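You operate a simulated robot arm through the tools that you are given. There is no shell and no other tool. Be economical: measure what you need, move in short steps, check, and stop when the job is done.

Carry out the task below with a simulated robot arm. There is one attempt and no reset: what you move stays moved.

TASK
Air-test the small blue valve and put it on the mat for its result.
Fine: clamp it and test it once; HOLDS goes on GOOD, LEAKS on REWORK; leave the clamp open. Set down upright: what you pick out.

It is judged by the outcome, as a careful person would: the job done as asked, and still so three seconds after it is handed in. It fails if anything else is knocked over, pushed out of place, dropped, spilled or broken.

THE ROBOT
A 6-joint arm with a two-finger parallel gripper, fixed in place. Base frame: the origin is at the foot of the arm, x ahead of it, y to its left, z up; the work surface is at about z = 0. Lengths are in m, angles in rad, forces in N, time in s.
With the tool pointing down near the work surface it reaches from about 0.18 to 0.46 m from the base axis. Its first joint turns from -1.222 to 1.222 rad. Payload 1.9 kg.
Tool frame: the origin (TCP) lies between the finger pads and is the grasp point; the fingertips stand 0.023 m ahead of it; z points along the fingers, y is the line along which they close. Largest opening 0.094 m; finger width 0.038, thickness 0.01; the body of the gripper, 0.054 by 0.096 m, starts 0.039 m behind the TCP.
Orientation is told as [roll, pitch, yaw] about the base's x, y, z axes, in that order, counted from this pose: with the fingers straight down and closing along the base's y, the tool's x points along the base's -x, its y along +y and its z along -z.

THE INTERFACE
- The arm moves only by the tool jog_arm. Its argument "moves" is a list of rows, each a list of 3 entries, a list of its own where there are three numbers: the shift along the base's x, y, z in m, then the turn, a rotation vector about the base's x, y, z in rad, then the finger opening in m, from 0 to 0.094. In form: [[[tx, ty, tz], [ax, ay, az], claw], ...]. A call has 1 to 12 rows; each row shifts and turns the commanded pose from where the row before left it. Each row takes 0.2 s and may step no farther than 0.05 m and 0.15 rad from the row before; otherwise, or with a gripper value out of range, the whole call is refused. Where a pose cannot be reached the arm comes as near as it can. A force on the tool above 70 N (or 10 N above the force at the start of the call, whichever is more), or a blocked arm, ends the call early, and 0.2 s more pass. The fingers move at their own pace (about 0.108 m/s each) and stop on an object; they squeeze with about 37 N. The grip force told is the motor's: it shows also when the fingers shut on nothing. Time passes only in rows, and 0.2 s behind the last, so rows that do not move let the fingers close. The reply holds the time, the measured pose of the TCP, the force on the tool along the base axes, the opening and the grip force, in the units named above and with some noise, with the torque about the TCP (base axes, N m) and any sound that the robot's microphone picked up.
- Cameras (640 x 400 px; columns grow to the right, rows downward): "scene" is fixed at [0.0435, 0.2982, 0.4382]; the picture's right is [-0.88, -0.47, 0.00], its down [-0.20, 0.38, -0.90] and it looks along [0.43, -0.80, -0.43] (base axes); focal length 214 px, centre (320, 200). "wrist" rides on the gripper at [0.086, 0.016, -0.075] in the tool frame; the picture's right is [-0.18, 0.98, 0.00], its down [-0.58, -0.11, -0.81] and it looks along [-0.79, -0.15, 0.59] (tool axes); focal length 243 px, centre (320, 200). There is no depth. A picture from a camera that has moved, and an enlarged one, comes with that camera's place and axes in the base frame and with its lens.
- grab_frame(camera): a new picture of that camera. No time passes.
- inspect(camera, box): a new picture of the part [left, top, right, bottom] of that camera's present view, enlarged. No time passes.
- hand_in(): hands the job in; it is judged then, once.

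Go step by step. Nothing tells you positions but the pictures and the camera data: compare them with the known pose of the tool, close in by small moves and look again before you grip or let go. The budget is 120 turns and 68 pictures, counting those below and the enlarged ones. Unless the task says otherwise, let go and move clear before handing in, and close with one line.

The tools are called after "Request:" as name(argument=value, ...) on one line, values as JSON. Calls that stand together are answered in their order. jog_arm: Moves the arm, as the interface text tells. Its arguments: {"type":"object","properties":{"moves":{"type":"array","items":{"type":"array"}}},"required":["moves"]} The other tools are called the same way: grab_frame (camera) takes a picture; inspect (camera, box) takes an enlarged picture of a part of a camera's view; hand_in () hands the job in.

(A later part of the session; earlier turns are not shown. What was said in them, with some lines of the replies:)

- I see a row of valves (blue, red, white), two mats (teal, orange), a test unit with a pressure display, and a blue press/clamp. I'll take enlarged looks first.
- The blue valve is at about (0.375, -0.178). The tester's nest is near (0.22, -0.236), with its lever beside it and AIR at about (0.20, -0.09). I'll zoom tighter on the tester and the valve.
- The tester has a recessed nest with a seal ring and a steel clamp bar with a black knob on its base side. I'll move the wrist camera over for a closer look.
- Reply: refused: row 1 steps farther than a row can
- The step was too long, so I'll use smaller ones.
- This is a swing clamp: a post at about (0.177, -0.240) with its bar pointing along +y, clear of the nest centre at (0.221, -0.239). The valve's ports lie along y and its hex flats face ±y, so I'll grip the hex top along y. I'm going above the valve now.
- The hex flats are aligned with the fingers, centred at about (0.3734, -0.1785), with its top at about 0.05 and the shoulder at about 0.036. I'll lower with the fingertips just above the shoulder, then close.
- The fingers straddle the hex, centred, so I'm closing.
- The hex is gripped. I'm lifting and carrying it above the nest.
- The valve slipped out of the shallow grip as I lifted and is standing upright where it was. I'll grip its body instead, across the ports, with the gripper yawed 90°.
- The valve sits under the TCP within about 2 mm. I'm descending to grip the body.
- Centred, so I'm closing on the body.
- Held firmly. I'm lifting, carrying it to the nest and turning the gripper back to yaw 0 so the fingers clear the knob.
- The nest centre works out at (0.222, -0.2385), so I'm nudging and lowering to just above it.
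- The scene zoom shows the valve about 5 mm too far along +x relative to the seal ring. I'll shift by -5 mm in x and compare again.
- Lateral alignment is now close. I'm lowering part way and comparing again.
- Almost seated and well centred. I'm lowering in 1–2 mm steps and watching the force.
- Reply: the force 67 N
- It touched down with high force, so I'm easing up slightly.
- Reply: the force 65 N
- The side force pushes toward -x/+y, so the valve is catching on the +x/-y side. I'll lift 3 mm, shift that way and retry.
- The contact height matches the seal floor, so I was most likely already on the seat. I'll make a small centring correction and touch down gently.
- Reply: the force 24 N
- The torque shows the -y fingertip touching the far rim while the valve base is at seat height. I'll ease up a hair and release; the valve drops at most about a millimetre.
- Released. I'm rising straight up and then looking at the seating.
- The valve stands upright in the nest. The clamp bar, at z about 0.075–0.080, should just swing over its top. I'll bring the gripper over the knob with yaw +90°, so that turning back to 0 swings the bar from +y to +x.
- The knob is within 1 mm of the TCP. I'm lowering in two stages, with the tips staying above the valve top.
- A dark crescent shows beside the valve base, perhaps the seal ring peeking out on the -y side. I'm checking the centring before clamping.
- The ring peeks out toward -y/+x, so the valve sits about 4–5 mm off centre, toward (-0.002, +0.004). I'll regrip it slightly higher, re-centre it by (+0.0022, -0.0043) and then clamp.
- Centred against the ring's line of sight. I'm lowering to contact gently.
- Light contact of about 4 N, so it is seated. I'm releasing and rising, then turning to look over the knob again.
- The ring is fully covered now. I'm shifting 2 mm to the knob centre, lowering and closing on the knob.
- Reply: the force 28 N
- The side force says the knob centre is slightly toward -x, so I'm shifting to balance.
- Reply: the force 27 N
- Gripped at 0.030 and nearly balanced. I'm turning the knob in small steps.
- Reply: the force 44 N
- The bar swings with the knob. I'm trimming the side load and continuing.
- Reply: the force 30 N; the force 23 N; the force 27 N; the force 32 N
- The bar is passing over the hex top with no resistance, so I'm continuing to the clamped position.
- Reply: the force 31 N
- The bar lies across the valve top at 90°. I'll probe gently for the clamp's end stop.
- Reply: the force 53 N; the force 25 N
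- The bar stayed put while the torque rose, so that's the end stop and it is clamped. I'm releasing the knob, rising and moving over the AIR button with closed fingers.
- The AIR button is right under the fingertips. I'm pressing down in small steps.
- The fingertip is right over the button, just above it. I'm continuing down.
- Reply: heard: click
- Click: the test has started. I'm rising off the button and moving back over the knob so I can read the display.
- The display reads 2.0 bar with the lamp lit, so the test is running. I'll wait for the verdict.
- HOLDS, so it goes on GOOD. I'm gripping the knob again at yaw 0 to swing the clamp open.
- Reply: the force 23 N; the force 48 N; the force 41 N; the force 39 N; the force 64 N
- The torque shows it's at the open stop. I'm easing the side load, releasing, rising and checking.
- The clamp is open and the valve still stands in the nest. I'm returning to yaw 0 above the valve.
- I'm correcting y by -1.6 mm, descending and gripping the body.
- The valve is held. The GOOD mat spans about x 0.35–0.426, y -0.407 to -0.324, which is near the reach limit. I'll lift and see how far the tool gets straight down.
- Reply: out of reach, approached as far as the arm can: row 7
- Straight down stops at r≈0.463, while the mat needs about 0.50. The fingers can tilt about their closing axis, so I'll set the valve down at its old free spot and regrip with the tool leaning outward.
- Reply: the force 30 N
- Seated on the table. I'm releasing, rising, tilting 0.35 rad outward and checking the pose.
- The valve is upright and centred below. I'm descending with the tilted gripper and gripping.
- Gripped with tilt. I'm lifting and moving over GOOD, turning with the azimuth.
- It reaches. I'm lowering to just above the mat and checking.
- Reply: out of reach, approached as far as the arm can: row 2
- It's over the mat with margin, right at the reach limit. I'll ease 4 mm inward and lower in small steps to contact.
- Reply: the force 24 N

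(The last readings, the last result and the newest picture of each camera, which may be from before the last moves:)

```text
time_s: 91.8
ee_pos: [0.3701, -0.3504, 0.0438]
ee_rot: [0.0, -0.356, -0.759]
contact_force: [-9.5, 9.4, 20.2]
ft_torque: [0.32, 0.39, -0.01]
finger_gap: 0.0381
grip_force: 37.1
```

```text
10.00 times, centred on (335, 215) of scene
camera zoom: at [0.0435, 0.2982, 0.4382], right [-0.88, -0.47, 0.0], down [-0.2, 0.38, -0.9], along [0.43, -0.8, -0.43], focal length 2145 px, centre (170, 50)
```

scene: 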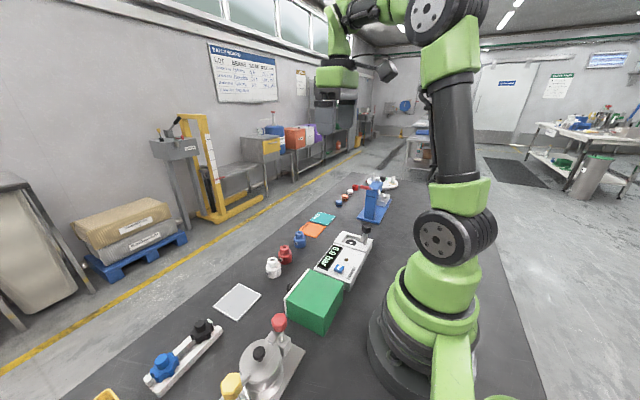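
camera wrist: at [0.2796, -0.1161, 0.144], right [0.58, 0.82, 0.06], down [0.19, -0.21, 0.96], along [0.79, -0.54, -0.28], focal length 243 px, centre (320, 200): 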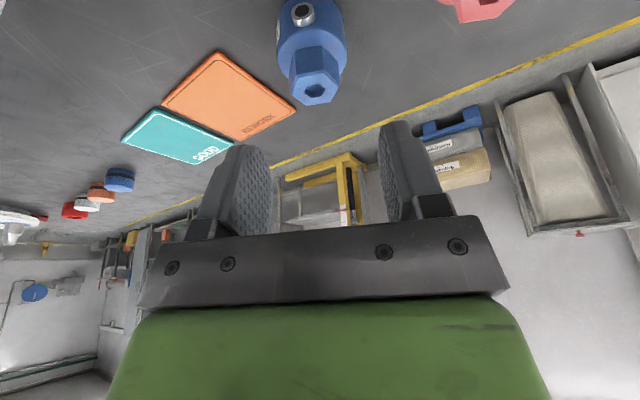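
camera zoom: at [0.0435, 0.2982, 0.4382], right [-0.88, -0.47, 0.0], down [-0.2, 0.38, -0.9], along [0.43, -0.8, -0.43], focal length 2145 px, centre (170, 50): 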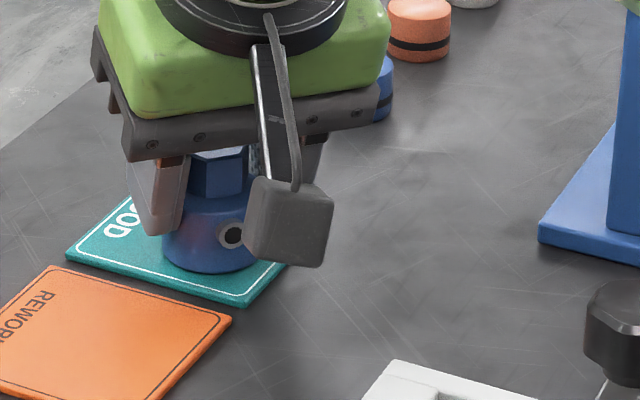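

It's in contact and well inside the GOOD mat. I'm releasing gently and rising straight up.

Request:
jog_arm(moves=[[[0, 0, 0.0005], [0, 0, 0], 0.02], [[0, 0, 0], [0, 0, 0], 0.034], [[0, 0, 0], [0, 0, 0], 0.041], [[0, 0, 0], [0, 0, 0], 0.05], [[0, 0, 0], [0, 0, 0], 0.06], [[0, 0, 0], [0, 0, 0], 0.06], [[0, 0, 0.02], [0, 0, 0], 0.06], [[0, 0, 0.03], [0, 0, 0], 0.06], [[0, 0, 0.04], [0, 0, 0], 0.06], [[-0.03, 0.03, 0.02], [0, 0, 0], 0.06], [[-0.03, 0.03, 0.02], [0, 0, 0], 0.06], [[0, 0, 0], [0, 0, 0], 0.06]])

Request:
grab_frame(camera="scene")

```text
time_s: 94.4
ee_pos: [0.3111, -0.2903, 0.1744]
ee_rot: [-0.001, -0.354, -0.759]
contact_force: [-0.3, 0.1, -0.7]
ft_torque: [-0.02, 0.01, 0.02]
finger_gap: 0.0602
grip_force: 0.2
```

```text
1 pictures are left
```

scene: 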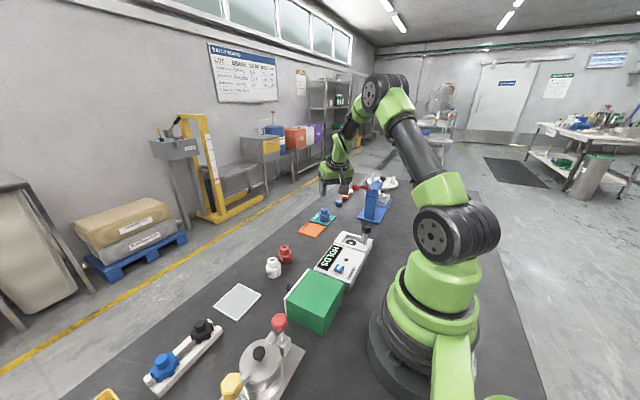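

The arm is clear and the valve is on the teal mat. I'll use the last picture to confirm it's upright and the clamp is open.

Request:
inspect(camera="scene", box=[295, 190, 385, 260])

```text
5.71 times, centred on (340, 225) of scene
camera zoom: at [0.0435, 0.2982, 0.4382], right [-0.88, -0.47, 0.0], down [-0.2, 0.38, -0.9], along [0.43, -0.8, -0.43], focal length 1226 px, centre (206, 57)
```

zoom: 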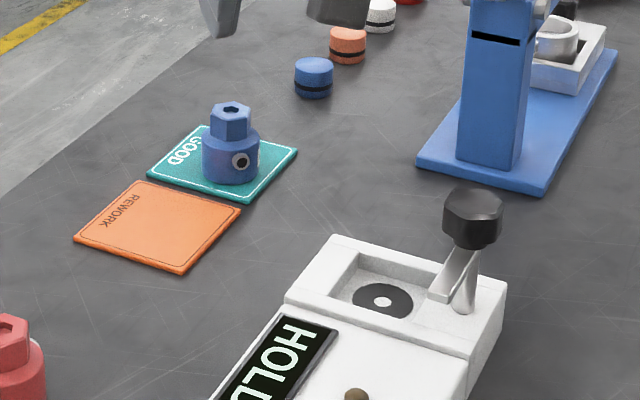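

The valve stands upright on GOOD, the clamp is open and nothing else was moved, so I'm handing in.

Request:
hand_in()

```text
The job is handed in.
```

The blue valve was clamped, air-tested once and read HOLDS; it now stands upright on the GOOD mat with the clamp left open.
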